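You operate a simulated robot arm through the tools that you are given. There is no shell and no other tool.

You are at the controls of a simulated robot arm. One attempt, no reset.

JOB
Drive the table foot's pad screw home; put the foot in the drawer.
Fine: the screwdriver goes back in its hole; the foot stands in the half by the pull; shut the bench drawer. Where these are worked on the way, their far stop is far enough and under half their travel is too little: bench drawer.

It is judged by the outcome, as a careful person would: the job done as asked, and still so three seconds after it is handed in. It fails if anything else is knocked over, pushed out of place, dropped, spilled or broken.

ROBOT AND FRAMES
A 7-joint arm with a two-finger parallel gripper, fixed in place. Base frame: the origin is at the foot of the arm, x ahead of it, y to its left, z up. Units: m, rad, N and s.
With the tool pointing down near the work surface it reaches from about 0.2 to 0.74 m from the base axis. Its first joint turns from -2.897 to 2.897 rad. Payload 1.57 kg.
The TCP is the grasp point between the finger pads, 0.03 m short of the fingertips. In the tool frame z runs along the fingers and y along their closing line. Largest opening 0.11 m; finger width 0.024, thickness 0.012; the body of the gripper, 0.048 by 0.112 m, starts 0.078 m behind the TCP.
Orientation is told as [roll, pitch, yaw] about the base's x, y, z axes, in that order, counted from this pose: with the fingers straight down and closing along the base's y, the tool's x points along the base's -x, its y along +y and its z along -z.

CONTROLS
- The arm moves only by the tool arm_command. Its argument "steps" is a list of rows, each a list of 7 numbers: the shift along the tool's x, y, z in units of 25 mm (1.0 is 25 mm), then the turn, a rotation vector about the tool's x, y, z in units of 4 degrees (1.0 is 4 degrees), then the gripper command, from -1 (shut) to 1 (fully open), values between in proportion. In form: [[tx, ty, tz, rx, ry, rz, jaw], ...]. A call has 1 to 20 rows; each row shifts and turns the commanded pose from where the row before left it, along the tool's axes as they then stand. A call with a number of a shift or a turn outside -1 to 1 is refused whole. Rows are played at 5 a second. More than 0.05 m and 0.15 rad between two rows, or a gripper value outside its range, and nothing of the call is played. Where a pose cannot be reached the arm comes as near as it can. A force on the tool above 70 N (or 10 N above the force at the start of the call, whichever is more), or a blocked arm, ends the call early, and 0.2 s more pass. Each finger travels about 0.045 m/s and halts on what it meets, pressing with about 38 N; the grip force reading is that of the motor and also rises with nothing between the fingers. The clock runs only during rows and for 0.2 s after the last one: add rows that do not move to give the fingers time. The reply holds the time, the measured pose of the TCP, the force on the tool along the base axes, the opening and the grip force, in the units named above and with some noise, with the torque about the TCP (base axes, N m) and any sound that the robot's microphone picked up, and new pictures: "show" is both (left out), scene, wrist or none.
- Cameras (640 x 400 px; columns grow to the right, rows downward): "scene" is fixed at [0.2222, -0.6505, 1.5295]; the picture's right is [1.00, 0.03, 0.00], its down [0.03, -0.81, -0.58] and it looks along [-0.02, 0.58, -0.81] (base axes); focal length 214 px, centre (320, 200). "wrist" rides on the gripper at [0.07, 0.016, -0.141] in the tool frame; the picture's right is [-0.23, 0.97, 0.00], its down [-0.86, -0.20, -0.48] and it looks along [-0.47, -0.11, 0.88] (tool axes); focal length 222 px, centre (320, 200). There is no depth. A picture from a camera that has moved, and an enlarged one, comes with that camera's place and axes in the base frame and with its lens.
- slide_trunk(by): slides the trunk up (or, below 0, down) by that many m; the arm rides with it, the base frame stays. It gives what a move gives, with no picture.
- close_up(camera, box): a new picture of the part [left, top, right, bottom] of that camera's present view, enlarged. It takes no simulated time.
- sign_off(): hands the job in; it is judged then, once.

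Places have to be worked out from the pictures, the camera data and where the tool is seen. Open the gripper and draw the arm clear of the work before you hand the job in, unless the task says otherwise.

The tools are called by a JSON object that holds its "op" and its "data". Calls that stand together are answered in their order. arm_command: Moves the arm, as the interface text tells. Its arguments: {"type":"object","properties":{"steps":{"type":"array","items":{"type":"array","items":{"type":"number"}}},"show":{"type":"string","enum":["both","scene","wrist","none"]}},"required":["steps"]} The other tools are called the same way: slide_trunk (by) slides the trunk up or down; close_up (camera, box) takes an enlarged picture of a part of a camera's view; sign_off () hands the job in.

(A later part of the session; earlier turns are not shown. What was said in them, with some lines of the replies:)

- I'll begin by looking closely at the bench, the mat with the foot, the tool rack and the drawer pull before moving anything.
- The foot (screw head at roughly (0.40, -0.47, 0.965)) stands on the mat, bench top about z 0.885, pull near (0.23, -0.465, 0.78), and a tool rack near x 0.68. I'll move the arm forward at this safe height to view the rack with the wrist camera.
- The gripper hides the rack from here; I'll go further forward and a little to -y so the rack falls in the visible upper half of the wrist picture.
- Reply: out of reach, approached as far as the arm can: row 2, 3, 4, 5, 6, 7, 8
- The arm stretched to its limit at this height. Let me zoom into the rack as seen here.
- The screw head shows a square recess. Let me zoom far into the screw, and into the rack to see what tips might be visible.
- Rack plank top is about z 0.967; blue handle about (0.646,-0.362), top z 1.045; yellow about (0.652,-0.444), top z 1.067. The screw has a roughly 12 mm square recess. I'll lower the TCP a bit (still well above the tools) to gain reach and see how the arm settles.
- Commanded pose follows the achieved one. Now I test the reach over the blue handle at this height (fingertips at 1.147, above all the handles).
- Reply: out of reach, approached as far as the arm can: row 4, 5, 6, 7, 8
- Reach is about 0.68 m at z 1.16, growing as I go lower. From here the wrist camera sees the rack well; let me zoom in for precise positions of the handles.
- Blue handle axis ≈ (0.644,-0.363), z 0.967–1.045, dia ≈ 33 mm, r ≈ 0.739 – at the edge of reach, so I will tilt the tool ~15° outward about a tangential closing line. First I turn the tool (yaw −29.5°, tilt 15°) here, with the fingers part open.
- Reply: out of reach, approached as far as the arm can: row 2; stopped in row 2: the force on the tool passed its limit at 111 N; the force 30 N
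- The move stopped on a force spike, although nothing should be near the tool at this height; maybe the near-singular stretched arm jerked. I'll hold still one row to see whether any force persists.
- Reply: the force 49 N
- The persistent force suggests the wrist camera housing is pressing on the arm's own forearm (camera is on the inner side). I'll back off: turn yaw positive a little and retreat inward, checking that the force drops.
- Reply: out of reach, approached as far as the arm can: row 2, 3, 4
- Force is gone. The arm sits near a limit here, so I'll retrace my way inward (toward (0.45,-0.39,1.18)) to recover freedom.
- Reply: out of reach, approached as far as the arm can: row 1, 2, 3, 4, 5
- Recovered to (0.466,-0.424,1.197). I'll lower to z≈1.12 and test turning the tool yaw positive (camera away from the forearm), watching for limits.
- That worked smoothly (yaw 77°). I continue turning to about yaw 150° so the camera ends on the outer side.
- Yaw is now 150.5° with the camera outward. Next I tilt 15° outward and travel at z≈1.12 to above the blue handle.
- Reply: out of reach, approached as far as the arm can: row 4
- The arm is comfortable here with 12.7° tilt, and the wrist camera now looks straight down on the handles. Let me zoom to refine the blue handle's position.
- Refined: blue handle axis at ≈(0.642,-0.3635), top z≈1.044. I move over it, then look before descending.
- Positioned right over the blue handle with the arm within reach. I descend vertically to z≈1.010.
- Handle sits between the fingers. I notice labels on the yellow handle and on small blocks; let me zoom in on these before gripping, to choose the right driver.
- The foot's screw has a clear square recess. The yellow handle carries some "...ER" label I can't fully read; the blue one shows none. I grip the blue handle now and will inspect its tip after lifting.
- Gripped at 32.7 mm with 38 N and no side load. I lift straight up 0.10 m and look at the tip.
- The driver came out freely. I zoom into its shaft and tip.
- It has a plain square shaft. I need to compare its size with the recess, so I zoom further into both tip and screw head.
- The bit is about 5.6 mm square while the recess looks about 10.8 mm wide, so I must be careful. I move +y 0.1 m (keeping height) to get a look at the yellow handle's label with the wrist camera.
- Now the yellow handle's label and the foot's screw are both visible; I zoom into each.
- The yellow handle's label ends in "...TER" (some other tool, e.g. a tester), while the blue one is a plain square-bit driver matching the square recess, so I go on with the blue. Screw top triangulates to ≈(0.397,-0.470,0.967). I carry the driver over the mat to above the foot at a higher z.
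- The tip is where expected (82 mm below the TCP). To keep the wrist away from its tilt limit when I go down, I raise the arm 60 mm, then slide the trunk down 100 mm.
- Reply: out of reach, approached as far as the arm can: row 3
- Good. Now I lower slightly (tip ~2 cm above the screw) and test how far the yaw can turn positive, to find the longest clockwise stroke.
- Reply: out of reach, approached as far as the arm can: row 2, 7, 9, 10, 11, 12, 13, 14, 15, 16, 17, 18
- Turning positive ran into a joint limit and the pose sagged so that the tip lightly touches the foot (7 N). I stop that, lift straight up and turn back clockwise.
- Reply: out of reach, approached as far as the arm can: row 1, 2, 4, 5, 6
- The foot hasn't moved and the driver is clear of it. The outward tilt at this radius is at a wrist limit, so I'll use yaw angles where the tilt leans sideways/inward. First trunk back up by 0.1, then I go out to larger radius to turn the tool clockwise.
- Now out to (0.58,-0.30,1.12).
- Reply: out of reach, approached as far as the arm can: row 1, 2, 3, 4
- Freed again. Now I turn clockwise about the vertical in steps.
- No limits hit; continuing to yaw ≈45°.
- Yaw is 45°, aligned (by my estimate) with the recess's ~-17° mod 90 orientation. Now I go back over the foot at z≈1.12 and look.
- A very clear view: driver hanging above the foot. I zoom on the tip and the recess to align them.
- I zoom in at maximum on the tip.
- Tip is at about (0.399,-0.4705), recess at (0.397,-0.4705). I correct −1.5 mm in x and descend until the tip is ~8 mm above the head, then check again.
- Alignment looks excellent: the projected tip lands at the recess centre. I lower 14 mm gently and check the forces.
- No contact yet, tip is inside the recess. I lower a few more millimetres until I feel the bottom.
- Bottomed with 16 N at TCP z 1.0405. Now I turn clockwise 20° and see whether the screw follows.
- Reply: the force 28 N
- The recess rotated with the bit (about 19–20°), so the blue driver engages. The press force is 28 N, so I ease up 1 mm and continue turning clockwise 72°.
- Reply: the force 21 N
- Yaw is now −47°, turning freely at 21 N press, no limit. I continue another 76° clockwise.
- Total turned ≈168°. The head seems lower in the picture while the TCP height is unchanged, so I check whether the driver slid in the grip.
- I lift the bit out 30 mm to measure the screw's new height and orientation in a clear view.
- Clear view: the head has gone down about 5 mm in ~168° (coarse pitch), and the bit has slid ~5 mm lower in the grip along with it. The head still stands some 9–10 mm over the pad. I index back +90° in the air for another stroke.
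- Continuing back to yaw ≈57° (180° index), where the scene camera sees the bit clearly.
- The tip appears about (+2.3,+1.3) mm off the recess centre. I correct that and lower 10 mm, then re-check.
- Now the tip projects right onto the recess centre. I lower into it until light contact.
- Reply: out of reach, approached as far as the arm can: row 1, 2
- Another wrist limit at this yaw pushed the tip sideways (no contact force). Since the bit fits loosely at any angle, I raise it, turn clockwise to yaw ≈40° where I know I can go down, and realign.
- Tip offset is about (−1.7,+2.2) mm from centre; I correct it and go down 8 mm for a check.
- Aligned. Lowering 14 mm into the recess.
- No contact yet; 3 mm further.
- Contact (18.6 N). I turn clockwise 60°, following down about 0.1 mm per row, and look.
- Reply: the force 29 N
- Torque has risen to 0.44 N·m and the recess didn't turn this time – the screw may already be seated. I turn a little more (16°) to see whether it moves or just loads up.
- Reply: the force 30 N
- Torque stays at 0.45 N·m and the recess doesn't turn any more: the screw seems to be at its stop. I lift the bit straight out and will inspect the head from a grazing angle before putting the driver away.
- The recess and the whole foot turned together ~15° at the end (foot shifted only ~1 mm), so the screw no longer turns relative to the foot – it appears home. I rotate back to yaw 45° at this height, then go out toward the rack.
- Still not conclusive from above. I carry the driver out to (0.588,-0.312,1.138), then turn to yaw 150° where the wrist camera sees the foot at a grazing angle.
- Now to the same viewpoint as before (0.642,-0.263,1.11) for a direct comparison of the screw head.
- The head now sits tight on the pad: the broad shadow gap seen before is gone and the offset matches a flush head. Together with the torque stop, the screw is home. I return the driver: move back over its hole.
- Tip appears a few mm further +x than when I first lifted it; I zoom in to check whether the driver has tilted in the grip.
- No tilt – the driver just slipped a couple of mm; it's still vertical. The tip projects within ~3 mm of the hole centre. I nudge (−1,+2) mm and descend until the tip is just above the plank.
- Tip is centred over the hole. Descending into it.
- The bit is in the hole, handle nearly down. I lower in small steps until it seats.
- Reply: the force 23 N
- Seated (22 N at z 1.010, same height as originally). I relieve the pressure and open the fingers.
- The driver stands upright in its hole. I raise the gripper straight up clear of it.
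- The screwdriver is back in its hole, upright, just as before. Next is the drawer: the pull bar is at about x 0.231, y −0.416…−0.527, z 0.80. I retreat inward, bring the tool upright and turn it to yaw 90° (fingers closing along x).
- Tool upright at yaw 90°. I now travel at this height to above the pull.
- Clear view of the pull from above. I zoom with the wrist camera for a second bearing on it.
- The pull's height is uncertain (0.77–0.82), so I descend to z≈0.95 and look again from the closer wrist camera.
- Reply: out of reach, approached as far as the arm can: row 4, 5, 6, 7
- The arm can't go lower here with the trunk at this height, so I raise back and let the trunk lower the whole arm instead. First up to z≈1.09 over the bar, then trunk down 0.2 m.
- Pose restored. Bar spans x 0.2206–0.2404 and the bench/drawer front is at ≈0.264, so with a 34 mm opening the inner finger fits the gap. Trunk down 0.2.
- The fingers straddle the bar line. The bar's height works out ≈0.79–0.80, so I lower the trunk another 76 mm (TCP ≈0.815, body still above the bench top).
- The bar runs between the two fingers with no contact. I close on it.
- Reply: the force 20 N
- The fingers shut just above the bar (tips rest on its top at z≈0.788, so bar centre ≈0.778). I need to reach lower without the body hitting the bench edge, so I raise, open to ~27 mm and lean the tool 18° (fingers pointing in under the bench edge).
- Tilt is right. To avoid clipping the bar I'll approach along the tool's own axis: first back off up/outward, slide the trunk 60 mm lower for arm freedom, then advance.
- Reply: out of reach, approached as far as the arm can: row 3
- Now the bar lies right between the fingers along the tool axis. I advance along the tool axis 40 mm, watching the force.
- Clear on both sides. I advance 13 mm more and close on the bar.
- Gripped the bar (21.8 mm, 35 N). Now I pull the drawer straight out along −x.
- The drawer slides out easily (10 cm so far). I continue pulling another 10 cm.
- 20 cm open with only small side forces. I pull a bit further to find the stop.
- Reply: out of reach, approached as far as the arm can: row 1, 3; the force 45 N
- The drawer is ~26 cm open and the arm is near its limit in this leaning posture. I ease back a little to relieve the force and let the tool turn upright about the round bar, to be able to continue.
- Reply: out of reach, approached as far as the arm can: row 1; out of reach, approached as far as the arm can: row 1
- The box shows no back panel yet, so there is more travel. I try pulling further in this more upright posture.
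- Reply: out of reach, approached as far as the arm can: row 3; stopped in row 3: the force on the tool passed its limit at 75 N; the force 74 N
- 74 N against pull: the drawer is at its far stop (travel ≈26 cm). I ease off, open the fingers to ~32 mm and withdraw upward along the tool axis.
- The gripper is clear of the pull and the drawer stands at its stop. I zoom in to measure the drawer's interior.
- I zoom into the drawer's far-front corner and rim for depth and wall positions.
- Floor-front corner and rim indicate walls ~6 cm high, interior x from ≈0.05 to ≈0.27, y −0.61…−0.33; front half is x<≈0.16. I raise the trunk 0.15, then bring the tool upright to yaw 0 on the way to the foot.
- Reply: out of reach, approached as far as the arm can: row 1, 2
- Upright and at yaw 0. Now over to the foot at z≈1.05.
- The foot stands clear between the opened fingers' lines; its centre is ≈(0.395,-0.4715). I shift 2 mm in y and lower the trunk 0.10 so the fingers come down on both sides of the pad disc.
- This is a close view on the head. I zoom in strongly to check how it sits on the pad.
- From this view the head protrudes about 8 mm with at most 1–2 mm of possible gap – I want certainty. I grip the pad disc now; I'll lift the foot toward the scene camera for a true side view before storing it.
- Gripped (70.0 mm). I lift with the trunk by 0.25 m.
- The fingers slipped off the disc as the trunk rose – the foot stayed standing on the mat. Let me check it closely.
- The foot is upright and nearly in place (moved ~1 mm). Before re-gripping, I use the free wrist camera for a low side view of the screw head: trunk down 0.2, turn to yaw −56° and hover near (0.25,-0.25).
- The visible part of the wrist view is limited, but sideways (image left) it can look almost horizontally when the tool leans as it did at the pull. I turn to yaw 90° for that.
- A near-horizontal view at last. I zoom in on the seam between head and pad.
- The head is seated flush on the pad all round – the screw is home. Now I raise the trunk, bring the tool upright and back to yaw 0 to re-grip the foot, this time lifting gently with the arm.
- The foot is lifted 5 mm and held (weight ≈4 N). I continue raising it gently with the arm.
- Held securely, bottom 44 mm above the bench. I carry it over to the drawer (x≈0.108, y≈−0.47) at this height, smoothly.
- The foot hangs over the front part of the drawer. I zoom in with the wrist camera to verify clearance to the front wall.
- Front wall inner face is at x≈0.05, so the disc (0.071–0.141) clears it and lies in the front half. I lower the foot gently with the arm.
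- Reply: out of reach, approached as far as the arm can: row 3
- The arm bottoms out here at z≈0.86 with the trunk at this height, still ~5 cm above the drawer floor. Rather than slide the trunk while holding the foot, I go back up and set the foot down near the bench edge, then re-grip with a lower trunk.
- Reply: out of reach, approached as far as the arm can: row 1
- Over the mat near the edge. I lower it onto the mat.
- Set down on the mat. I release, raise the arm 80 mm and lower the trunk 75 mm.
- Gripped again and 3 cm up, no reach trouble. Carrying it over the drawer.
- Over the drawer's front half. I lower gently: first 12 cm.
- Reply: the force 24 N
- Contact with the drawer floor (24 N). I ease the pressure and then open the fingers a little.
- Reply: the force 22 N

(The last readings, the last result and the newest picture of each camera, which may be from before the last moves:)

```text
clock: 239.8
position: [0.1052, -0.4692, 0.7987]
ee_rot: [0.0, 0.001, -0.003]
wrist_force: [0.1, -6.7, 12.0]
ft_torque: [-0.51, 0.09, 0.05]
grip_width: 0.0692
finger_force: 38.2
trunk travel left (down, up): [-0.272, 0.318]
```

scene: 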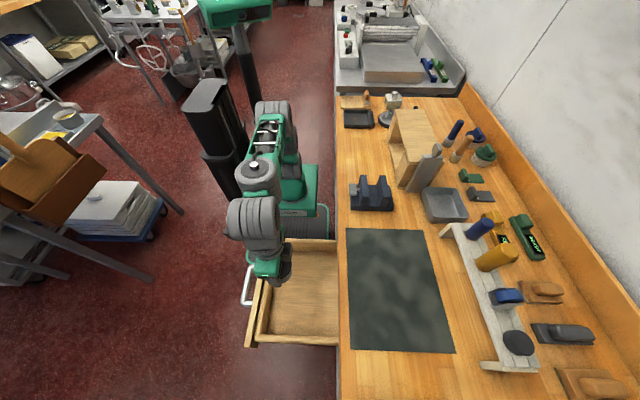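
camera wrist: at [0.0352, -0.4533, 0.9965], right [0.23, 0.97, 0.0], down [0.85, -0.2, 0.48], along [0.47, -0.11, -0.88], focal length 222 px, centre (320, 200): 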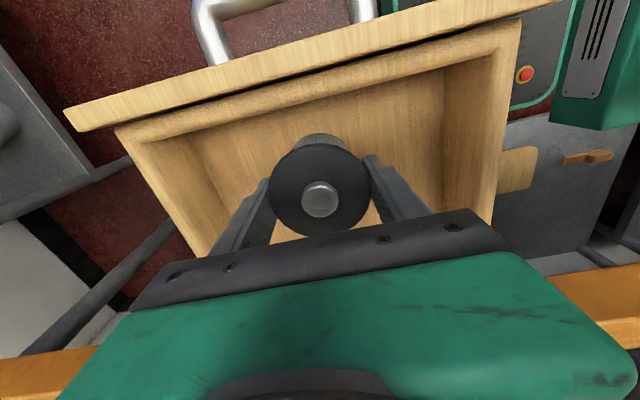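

{"op": "arm_command", "data": {"steps": [[0, 0, -0.03, 0, 0, 0, -1], [0, 0, 0, 0, 0, 0, -1], [0, 0, 0, 0, 0, 0, 0.5], [0, 0, 0, 0, 0, 0, 0.7], [0, 0, 0, 0, 0, 0, 0.7]], "show": "wrist"}}

{"op": "close_up", "data": {"camera": "wrist", "box": [200, 80, 440, 250]}}

```text
clock: 241.0
position: [0.1053, -0.4692, 0.7978]
ee_rot: [0.0, 0.001, -0.003]
wrist_force: [-0.6, 0.4, -0.5]
ft_torque: [-0.02, 0.0, 0.05]
grip_width: 0.0935
finger_force: 0.1
trunk travel left (down, up): [-0.272, 0.318]
camera wrist: at [0.0354, -0.4534, 0.941], right [0.23, 0.97, 0.0], down [0.86, -0.2, 0.48], along [0.47, -0.11, -0.88], focal length 222 px, centre (320, 200)
```

wrist: 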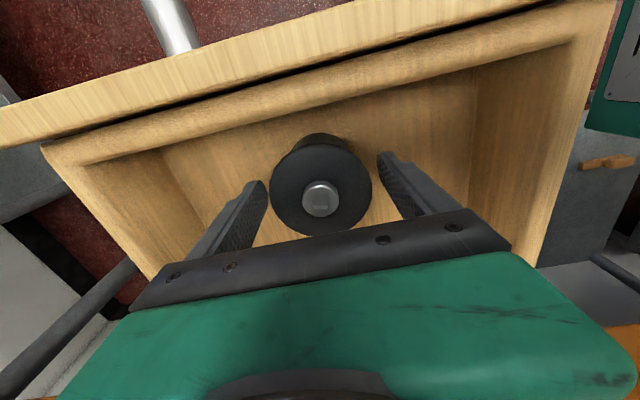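

```text
2.35 times, centred on (320, 165) of wrist
camera zoom: at [0.0354, -0.4534, 0.941], right [0.23, 0.97, 0.0], down [0.86, -0.2, 0.48], along [0.47, -0.11, -0.88], focal length 523 px, centre (320, 282)
```

zoom: 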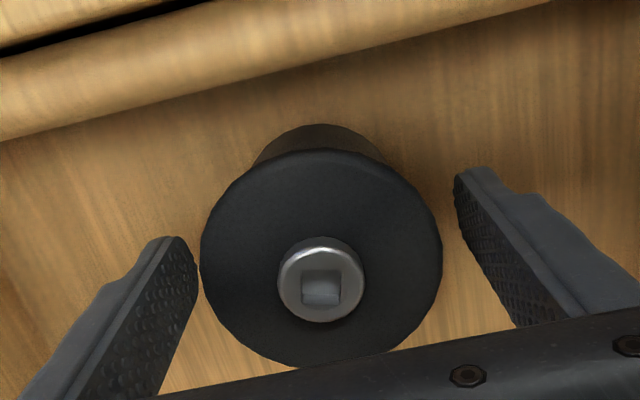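

The foot stands upright in the drawer. I raise the gripper straight up.

{"op": "arm_command", "data": {"steps": [[0, 0, -0.3, 0, 0, 0, 0.7], [0, 0, -0.6, 0, 0, 0, 0.7], [0, 0, -0.8, 0, 0, 0, 0.7], [0, 0, -0.8, 0, 0, 0, 0.7], [0, 0, -0.8, 0, 0, 0, 0.7], [0, 0, -0.8, 0, 0, 0, 0.7], [0, 0, -0.8, 0, 0, 0, 0.7], [0, 0, -0.8, 0, 0, 0, 0.7], [0, 0, 0, 0, 0, 0, 0.7]], "show": "both"}}

{"op": "close_up", "data": {"camera": "scene", "box": [235, 220, 355, 355]}}

```text
clock: 243.0
position: [0.1056, -0.468, 0.9416]
ee_rot: [0.001, 0.0, -0.003]
wrist_force: [-0.7, -0.1, 0.4]
ft_torque: [0.04, 0.0, -0.01]
grip_width: 0.0932
finger_force: 0.1
trunk travel left (down, up): [-0.272, 0.318]
camera wrist: at [0.0356, -0.4536, 1.0838], right [0.23, 0.97, 0.0], down [0.86, -0.2, 0.48], along [0.47, -0.11, -0.88], focal length 222 px, centre (320, 200)
```

scene: 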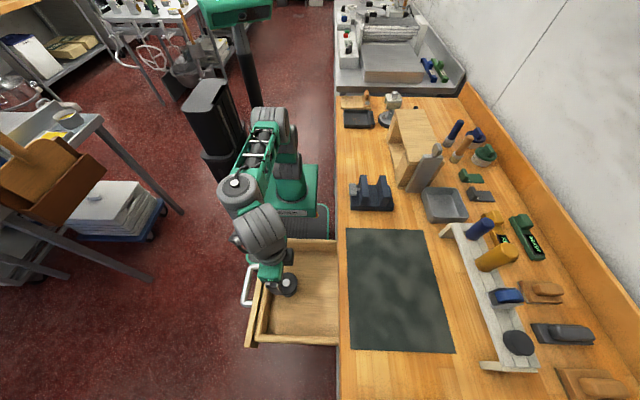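
wrist: 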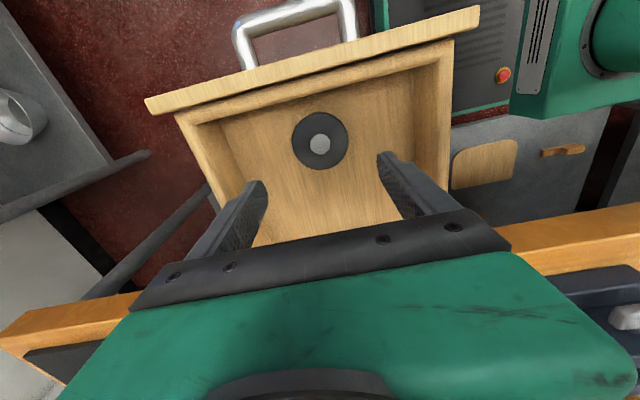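

```text
2.96 times, centred on (295, 288) of scene
camera zoom: at [0.2222, -0.6505, 1.5295], right [1.0, 0.03, 0.0], down [0.03, -0.81, -0.58], along [-0.02, 0.58, -0.81], focal length 636 px, centre (394, -59)
```

zoom: 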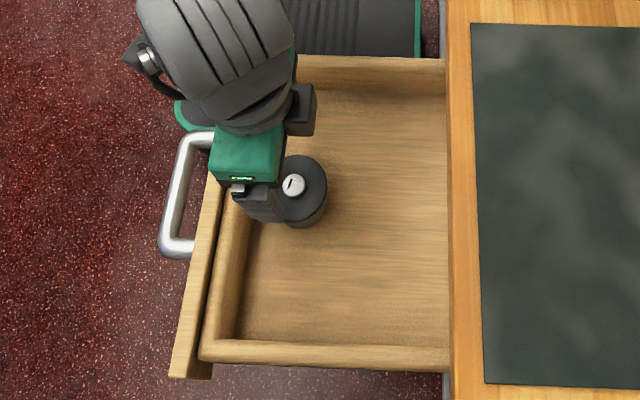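

Foot stands in the half by the pull. To close, I'll push the pull bar with closed fingers: move out past the bar at this height first.

{"op": "arm_command", "data": {"steps": [[0.9, -0.015, 0, 0, 0, 0, 0.2], [0.9, -0.015, 0, 0, 0, 0, -0.4], [0.9, -0.015, 0, 0, 0, 0, -1], [0.9, -0.015, 0, 0, 0, 0, -1], [0.9, -0.015, 0, 0, 0, 0, -1], [0.9, -0.015, 0, 0, 0, 0, -1], [0.9, -0.015, 0, 0, 0, 0, -1], [0.95, -0.015, 0, 0, 0, 0, -1], [0, 0, 0, 0, 0, 0, -1]], "show": "both"}}

```text
clock: 245.0
position: [-0.0761, -0.472, 0.9433]
ee_rot: [0.0, 0.0, -0.003]
wrist_force: [-0.7, -0.5, 0.7]
ft_torque: [-0.03, 0.01, -0.01]
grip_width: 0.0
finger_force: 21.1
trunk travel left (down, up): [-0.272, 0.318]
camera wrist: at [-0.1457, -0.4561, 1.0843], right [0.23, 0.97, 0.0], down [0.85, -0.2, 0.48], along [0.47, -0.11, -0.88], focal length 222 px, centre (320, 200)
```

scene: 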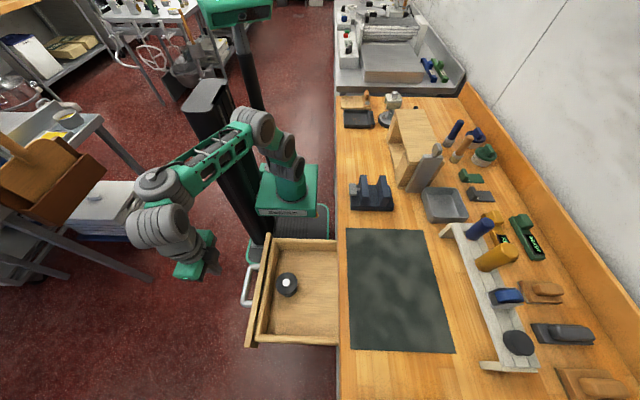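
wrist: 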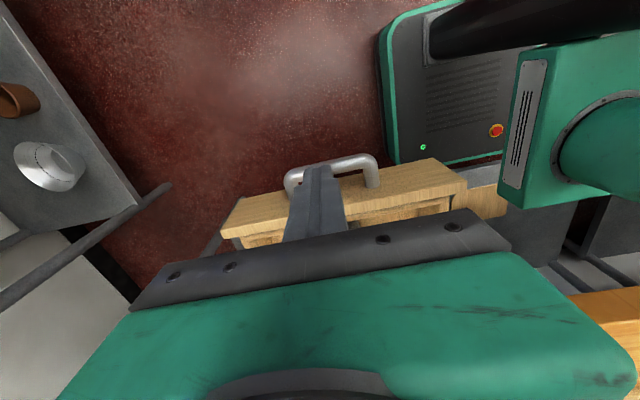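

{"op": "close_up", "data": {"camera": "scene", "box": [200, 225, 320, 325]}}

{"op": "close_up", "data": {"camera": "scene", "box": [270, 265, 305, 300]}}

```text
4.00 times, centred on (260, 275) of scene
camera zoom: at [0.2222, -0.6505, 1.5295], right [1.0, 0.03, 0.0], down [0.03, -0.81, -0.58], along [-0.02, 0.58, -0.81], focal length 858 px, centre (560, -100)
```

zoom: 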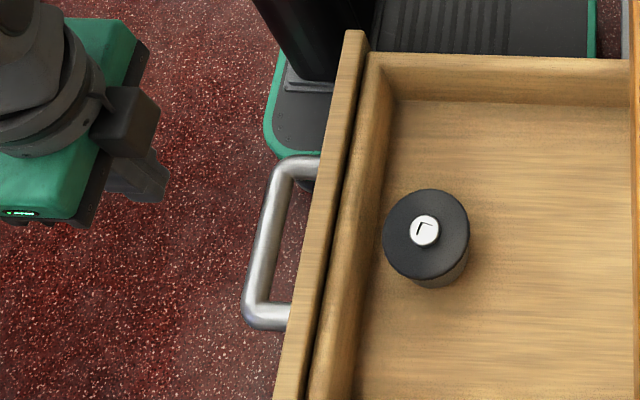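

```text
11.43 times, centred on (288, 282) of scene
camera zoom: at [0.2222, -0.6505, 1.5295], right [1.0, 0.03, 0.0], down [0.03, -0.81, -0.58], along [-0.02, 0.58, -0.81], focal length 2451 px, centre (691, -743)
```

zoom: 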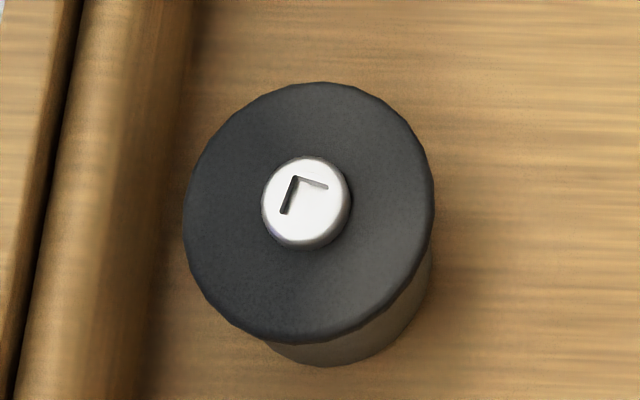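

Bar centre is at x≈−0.027; my closed fingers are 27 mm in front of it. I lower: trunk −0.083 and arm −0.07 to bring the fingertips to bar height.

{"op": "slide_trunk", "data": {"by": -0.083}}

{"op": "arm_command", "data": {"steps": [[0, 0, 0.7, 0, 0, 0, -1], [0, 0, 0.7, 0, 0, 0, -1], [0, 0, 0.7, 0, 0, 0, -1], [0, 0, 0.7, 0, 0, 0, -1], [0, 0, 0, 0, 0, 0, -1]], "show": "wrist"}}

{"op": "close_up", "data": {"camera": "scene", "box": [200, 225, 320, 325]}}

```text
clock: 246.2
position: [-0.0761, -0.4718, 0.8598]
ee_rot: [0.0, 0.0, -0.002]
wrist_force: [-0.5, -0.8, -0.1]
ft_torque: [-0.04, 0.01, 0.0]
grip_width: 0.0
finger_force: 20.5
trunk travel left (down, up): [-0.189, 0.401]
```

```text
clock: 247.3
position: [-0.0757, -0.4715, 0.789]
ee_rot: [0.001, 0.001, -0.001]
wrist_force: [0.4, -1.1, -0.7]
ft_torque: [0.05, -0.01, -0.01]
grip_width: 0.0
finger_force: 21.3
trunk travel left (down, up): [-0.189, 0.401]
camera wrist: at [-0.145, -0.4561, 0.9318], right [0.23, 0.97, 0.0], down [0.86, -0.2, 0.48], along [0.46, -0.11, -0.88], focal length 222 px, centre (320, 200)
```

wrist: 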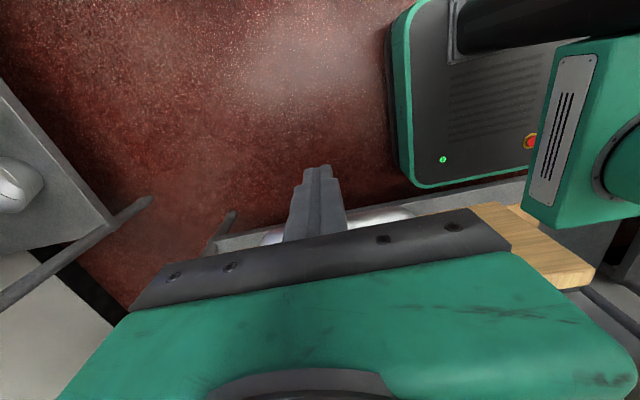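

```text
4.00 times, centred on (260, 275) of scene
camera zoom: at [0.2222, -0.6505, 1.5295], right [1.0, 0.03, 0.0], down [0.03, -0.81, -0.58], along [-0.02, 0.58, -0.81], focal length 858 px, centre (560, -100)
```

zoom: 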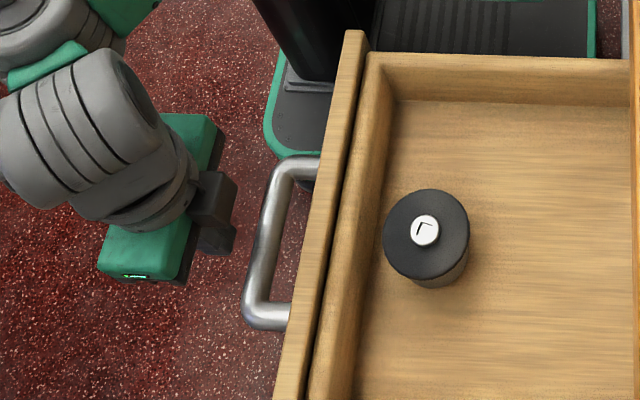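

Fingertips are level with the bar. I push slowly in +x; first 13 cm, then check the foot's clearance under the bench edge.

{"op": "arm_command", "data": {"steps": [[-0.2, 0, 0, 0, 0, 0, -1], [-0.2, 0, 0, 0, 0, 0, -1], [-0.2, 0, 0, 0, 0, 0, -1], [-0.2, 0, 0, 0, 0, 0, -1], [-0.2, 0, 0, 0, 0, 0, -1], [-0.15, 0, 0, 0, 0, 0, -1], [-0.15, 0, 0, 0, 0, 0, -1], [-0.2, 0, 0, 0, 0, 0, -1], [-0.25, 0, 0, 0, 0, 0, -1], [-0.25, 0, 0, 0, 0, 0, -1], [-0.25, 0, 0, 0, 0, 0, -1], [-0.25, 0, 0, 0, 0, 0, -1], [-0.25, 0, 0, 0, 0, 0, -1], [-0.25, 0, 0, 0, 0, 0, -1], [-0.25, 0, 0, 0, 0, 0, -1], [-0.25, 0, 0, 0, 0, 0, -1], [-0.25, 0, 0, 0, 0, 0, -1], [-0.25, 0, 0, 0, 0, 0, -1], [-0.25, 0, 0, 0, 0, 0, -1], [0, 0, 0, 0, 0, 0, -1]], "show": "scene"}}

{"op": "close_up", "data": {"camera": "scene", "box": [230, 225, 350, 325]}}

```text
clock: 251.6
position: [0.0308, -0.4725, 0.7893]
ee_rot: [0.0, 0.001, -0.002]
wrist_force: [-1.8, -0.2, 0.2]
ft_torque: [-0.05, 0.02, -0.02]
grip_width: 0.0
finger_force: 21.4
trunk travel left (down, up): [-0.189, 0.401]
```

scene: 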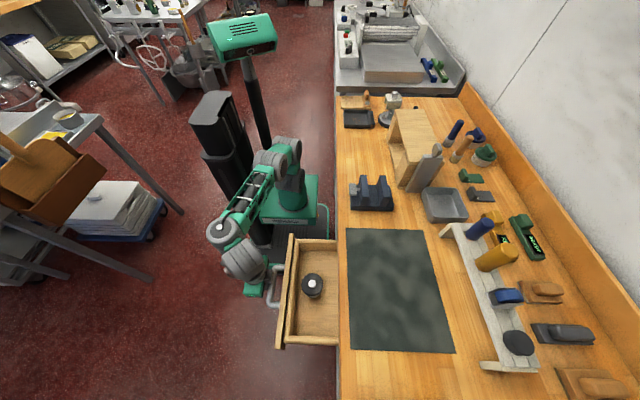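

```text
4.00 times, centred on (290, 275) of scene
camera zoom: at [0.2222, -0.6505, 1.5295], right [1.0, 0.03, 0.0], down [0.03, -0.81, -0.58], along [-0.02, 0.58, -0.81], focal length 858 px, centre (440, -100)
```

zoom: 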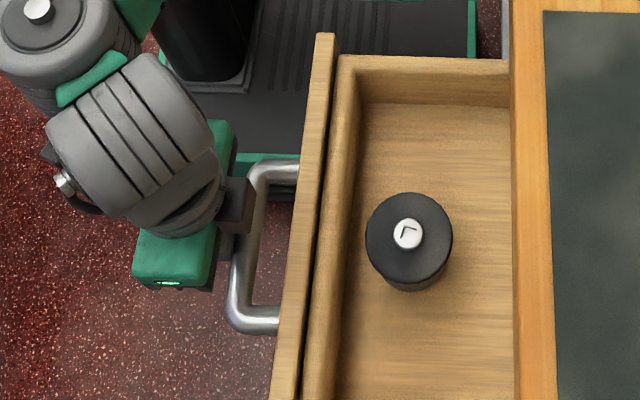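

The drawer glides in with the foot steady. I continue in small steps, watching the foot as it goes under the bench edge.

{"op": "arm_command", "data": {"steps": [[-0.2, 0, 0, 0, 0, 0, -1], [-0.2, 0, 0, 0, 0, 0, -1], [-0.2, 0, 0, 0, 0, 0, -1], [-0.2, 0, 0, 0, 0, 0, -1], [-0.2, 0, 0, 0, 0, 0, -1], [-0.2, 0, 0, 0, 0, 0, -1], [-0.2, 0, 0, 0, 0, 0, -1], [-0.2, 0, 0, 0, 0, 0, -1], [-0.2, 0, 0, 0, 0, 0, -1], [-0.2, 0, 0, 0, 0, 0, -1], [-0.2, 0, 0, 0, 0, 0, -1], [0, 0, 0, 0, 0, 0, -1]], "show": "none"}}

{"op": "close_up", "data": {"camera": "scene", "box": [260, 235, 360, 315]}}

```text
clock: 254.2
position: [0.0852, -0.4724, 0.7879]
ee_rot: [0.001, 0.001, -0.003]
wrist_force: [-1.8, -0.6, 1.0]
ft_torque: [0.01, 0.06, 0.01]
grip_width: 0.0
finger_force: 21.0
trunk travel left (down, up): [-0.189, 0.401]
```

```text
5.00 times, centred on (310, 275) of scene
camera zoom: at [0.2222, -0.6505, 1.5295], right [1.0, 0.03, 0.0], down [0.03, -0.81, -0.58], along [-0.02, 0.58, -0.81], focal length 1072 px, centre (370, -175)
```

zoom: 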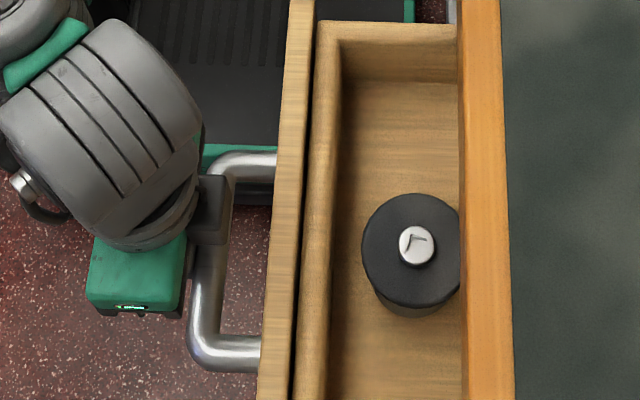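

The disc edge is already passing beneath the bench edge without contact. Next I watch the screw head pass.

{"op": "arm_command", "data": {"steps": [[-0.2, 0, 0, 0, 0, 0, -1], [-0.2, 0, 0, 0, 0, 0, -1], [-0.2, 0, 0, 0, 0, 0, -1], [-0.2, 0, 0, 0, 0, 0, -1], [-0.2, 0, 0, 0, 0, 0, -1], [-0.2, 0, 0, 0, 0, 0, -1], [0, 0, 0, 0, 0, 0, -1]], "show": "none"}}

{"op": "close_up", "data": {"camera": "scene", "box": [260, 235, 360, 315]}}

```text
clock: 255.8
position: [0.1157, -0.4729, 0.7899]
ee_rot: [0.0, -0.001, -0.003]
wrist_force: [-2.1, 0.2, -1.1]
ft_torque: [0.01, 0.05, -0.01]
grip_width: 0.0
finger_force: 21.4
trunk travel left (down, up): [-0.189, 0.401]
```

```text
5.00 times, centred on (310, 275) of scene
camera zoom: at [0.2222, -0.6505, 1.5295], right [1.0, 0.03, 0.0], down [0.03, -0.81, -0.58], along [-0.02, 0.58, -0.81], focal length 1072 px, centre (370, -175)
```

zoom: 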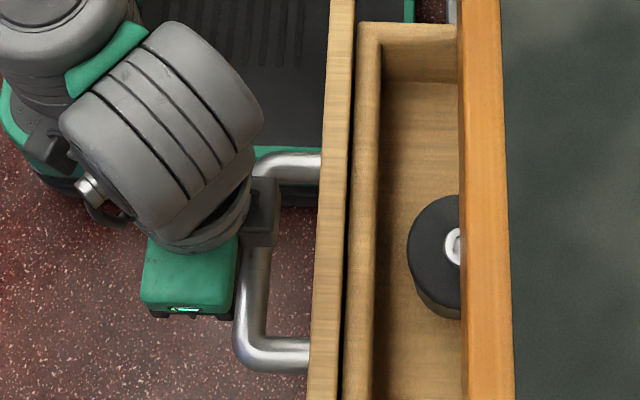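

The screw head passes under the edge freely too. I push on toward closed.

{"op": "arm_command", "data": {"steps": [[-0.2, 0, 0, 0, 0, 0, -1], [-0.2, 0, 0, 0, 0, 0, -1], [-0.2, 0, 0, 0, 0, 0, -1], [-0.2, 0, 0, 0, 0, 0, -1], [-0.2, 0, 0, 0, 0, 0, -1], [-0.2, 0, 0, 0, 0, 0, -1], [-0.2, 0, 0, 0, 0, 0, -1], [-0.2, 0, 0, 0, 0, 0, -1], [-0.2, 0, 0, 0, 0, 0, -1], [-0.2, 0, 0, 0, 0, 0, -1], [-0.2, 0, 0, 0, 0, 0, -1], [-0.2, 0, 0, 0, 0, 0, -1], [-0.2, 0, 0, 0, 0, 0, -1], [-0.2, 0, 0, 0, 0, 0, -1], [-0.2, 0, 0, 0, 0, 0, -1], [0, 0, 0, 0, 0, 0, -1]], "show": "none"}}

{"op": "close_up", "data": {"camera": "scene", "box": [280, 225, 380, 325]}}

```text
clock: 259.1
position: [0.1894, -0.4722, 0.7896]
ee_rot: [0.0, 0.0, 0.0]
wrist_force: [-2.0, 0.7, 0.5]
ft_torque: [0.01, 0.02, 0.02]
grip_width: 0.0
finger_force: 21.7
trunk travel left (down, up): [-0.189, 0.401]
```

```text
4.00 times, centred on (330, 275) of scene
camera zoom: at [0.2222, -0.6505, 1.5295], right [1.0, 0.03, 0.0], down [0.03, -0.81, -0.58], along [-0.02, 0.58, -0.81], focal length 858 px, centre (280, -100)
```

zoom: 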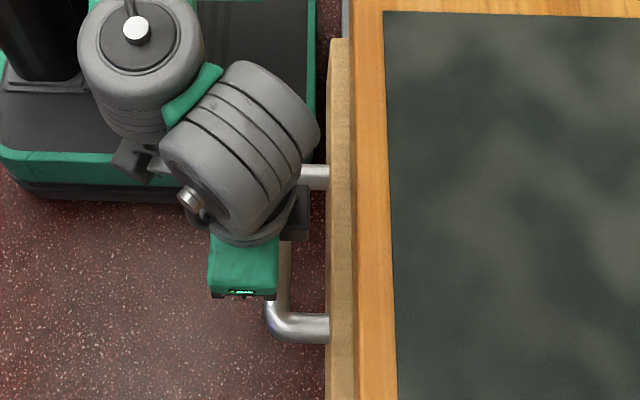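

About 2 cm left. I push gently until it meets its stop.

{"op": "arm_command", "data": {"steps": [[-0.1, 0, 0, 0, 0, 0, -1], [-0.1, 0, 0, 0, 0, 0, -1], [-0.1, 0, 0, 0, 0, 0, -1], [-0.1, 0, 0, 0, 0, 0, -1], [-0.1, 0, 0, 0, 0, 0, -1], [-0.1, 0, 0, 0, 0, 0, -1], [-0.1, 0, 0, 0, 0, 0, -1], [0, 0, 0, 0, 0, 0, -1]], "show": "none"}}

```text
clock: 260.9
position: [0.2065, -0.4725, 0.7906]
ee_rot: [0.001, 0.003, -0.004]
wrist_force: [-8.1, 0.7, -0.4]
ft_torque: [0.07, 0.12, 0.01]
grip_width: 0.0001
finger_force: 21.5
trunk travel left (down, up): [-0.189, 0.401]
```

{"op": "arm_command", "data": {"steps": [[-0.06, 0, 0, 0, 0, 0, -1], [-0.06, 0, 0, 0, 0, 0, -1], [0, 0, 0, 0, 0, 0, -1]], "show": "none"}}

{"op": "arm_command", "data": {"steps": [[-0.06, 0, 0, 0, 0, 0, -1], [0, 0, 0, 0, 0, 0, -1]], "show": "scene"}}

{"op": "close_up", "data": {"camera": "scene", "box": [310, 250, 370, 320]}}

```text
clock: 261.8
position: [0.2065, -0.473, 0.7885]
ee_rot: [0.004, 0.001, -0.005]
wrist_force: [-39.5, -0.6, -5.1]
ft_torque: [-0.54, 0.56, -0.01]
grip_width: 0.0002
finger_force: 20.9
trunk travel left (down, up): [-0.189, 0.401]
```

```text
clock: 262.4
position: [0.2054, -0.473, 0.7886]
ee_rot: [0.008, 0.002, -0.008]
wrist_force: [-53.0, -2.8, -10.6]
ft_torque: [-0.62, 0.74, -0.05]
grip_width: 0.0
finger_force: 21.2
trunk travel left (down, up): [-0.189, 0.401]
```

scene: 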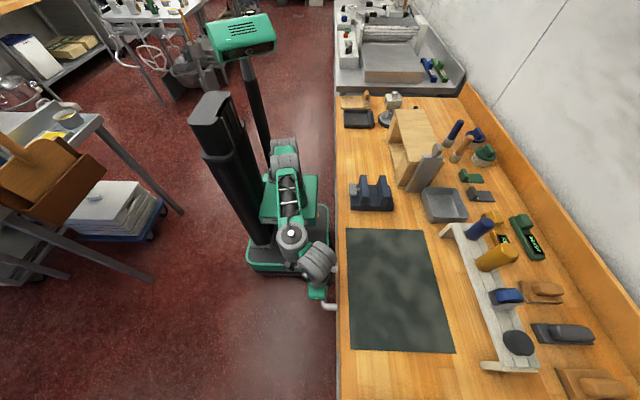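

```text
5.71 times, centred on (340, 285) of scene
camera zoom: at [0.2222, -0.6505, 1.5295], right [1.0, 0.03, 0.0], down [0.03, -0.81, -0.58], along [-0.02, 0.58, -0.81], focal length 1226 px, centre (206, -286)
```

zoom: 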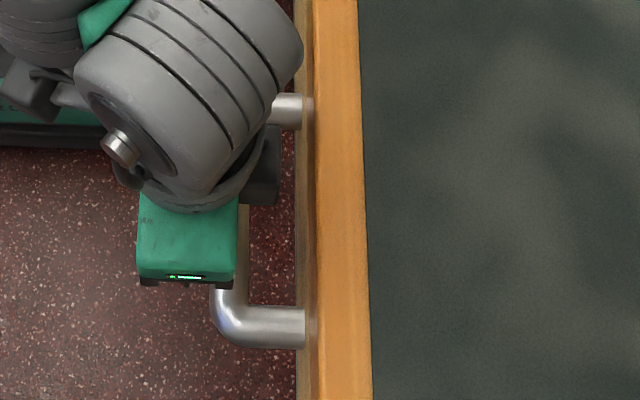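

The pull is back exactly where it was at the start and the push meets a solid stop (53 N): the drawer is shut. I back off and rise clear.

{"op": "arm_command", "data": {"steps": [[0.3, 0, 0, 0, 0, 0, -1], [0.6, 0, 0, 0, 0, 0, -1], [0.8, 0, 0, 0, 0, 0, -1], [0.8, 0, 0, 0, 0, 0, -1], [0.8, 0, -0.5, 0, 0, 0, -1], [0, 0, -0.8, 0, 0, 0, -1], [0, 0, -0.8, 0, 0, 0, -1], [0, 0, 0, 0, 0, 0, -1]], "show": "none"}}

{"op": "slide_trunk", "data": {"by": 0.25}}

{"op": "arm_command", "data": {"steps": [[0, 0, 0, 0, 0, 0, 0.5], [0, 0, 0, 0, 0, 0, 1], [0, 0, 0, 0, 0, 0, 1], [0, 0, 0, 0, 0, 0, 1]], "show": "both"}}

{"op": "close_up", "data": {"camera": "scene", "box": [310, 250, 370, 320]}}

{"op": "close_up", "data": {"camera": "scene", "box": [430, 200, 550, 300]}}

```text
clock: 264.1
position: [0.1297, -0.4728, 0.8418]
ee_rot: [-0.001, 0.0, -0.002]
wrist_force: [-0.6, 0.6, 0.1]
ft_torque: [0.01, -0.05, 0.0]
grip_width: 0.0
finger_force: 21.6
trunk travel left (down, up): [-0.189, 0.401]
```

```text
clock: 266.7
position: [0.1301, -0.472, 1.0917]
ee_rot: [0.0, -0.001, -0.003]
wrist_force: [1.8, 0.5, 0.1]
ft_torque: [0.02, 0.01, 0.01]
grip_width: 0.0
finger_force: 21.4
trunk travel left (down, up): [-0.439, 0.151]
```

```text
clock: 267.7
position: [0.1292, -0.4718, 1.0913]
ee_rot: [0.0, 0.001, -0.001]
wrist_force: [0.3, -0.5, 0.0]
ft_torque: [0.04, 0.0, -0.01]
grip_width: 0.0841
finger_force: 0.0
trunk travel left (down, up): [-0.439, 0.151]
camera wrist: at [0.0602, -0.4567, 1.2336], right [0.23, 0.97, 0.0], down [0.86, -0.2, 0.48], along [0.47, -0.11, -0.88], focal length 222 px, centre (320, 200)
```

scene: 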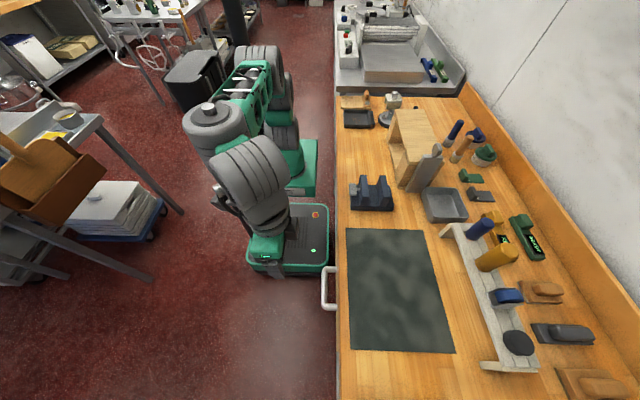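
wrist: 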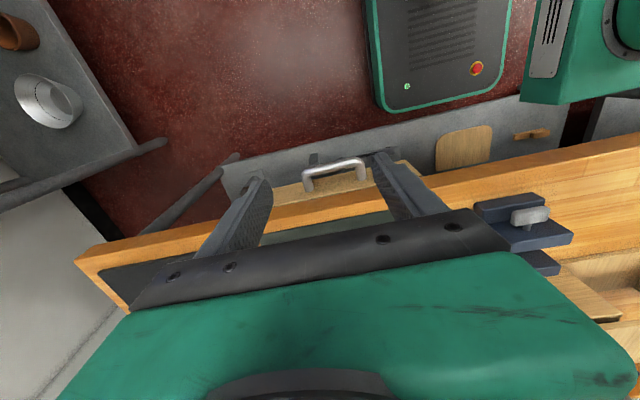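

```text
5.71 times, centred on (340, 285) of scene
camera zoom: at [0.2222, -0.6505, 1.5295], right [1.0, 0.03, 0.0], down [0.03, -0.81, -0.58], along [-0.02, 0.58, -0.81], focal length 1226 px, centre (206, -286)
```

zoom: 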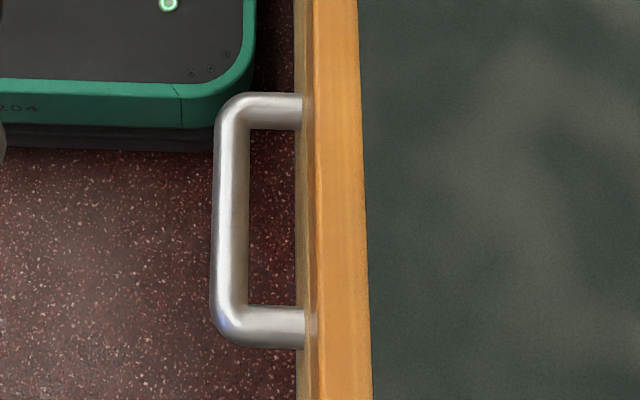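

```text
4.00 times, centred on (490, 250) of scene
camera zoom: at [0.2222, -0.6505, 1.5295], right [1.0, 0.03, 0.0], down [0.03, -0.81, -0.58], along [-0.02, 0.58, -0.81], focal length 858 px, centre (-360, 0)
```

zoom: 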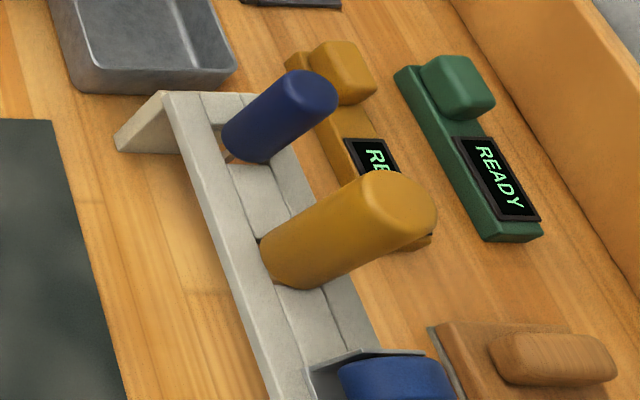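

Everything checks out: drawer shut with the pull at its original place, the foot standing inside in the front half with its screw seated, the screwdriver upright in its hole, nothing else disturbed, gripper open and clear. I hand the job in.

{"op": "sign_off", "data": {}}

```text
The job is handed in.
```

The job is handed in. The screw is driven home, the foot stands in the front half of the drawer, the drawer is shut, and the blue screwdriver is back in its hole.

- **Screw:** I turned it about 168° clockwise. After that it would not turn any further in the foot, and a side view showed the head flush on the pad. A thin dark line at the seam could be a gap of a fraction of a millimetre; I took it as seated.
- **Screwdriver choice:** The recess is square and the blue driver has a square bit. That bit is visibly narrower than the recess, but it turned the screw. I never saw the bit of the yellow-handled tool next to it; its label ends in "...TER", so I took it for something other than a screwdriver.
- **Foot:** On my first attempt to lift it, the foot slipped out of the grip early in the lift. It stayed upright on the mat and shifted about 1 mm. I gripped it again, carried it over and set it down in the drawer, where it stood upright.
- **Drawer:** I pulled it to its far stop, about 26 cm, and pushed it back until it met a solid stop. The pull is where it was at the start.

Nothing else appeared moved in the last pictures. I left the gripper open and clear of the bench.
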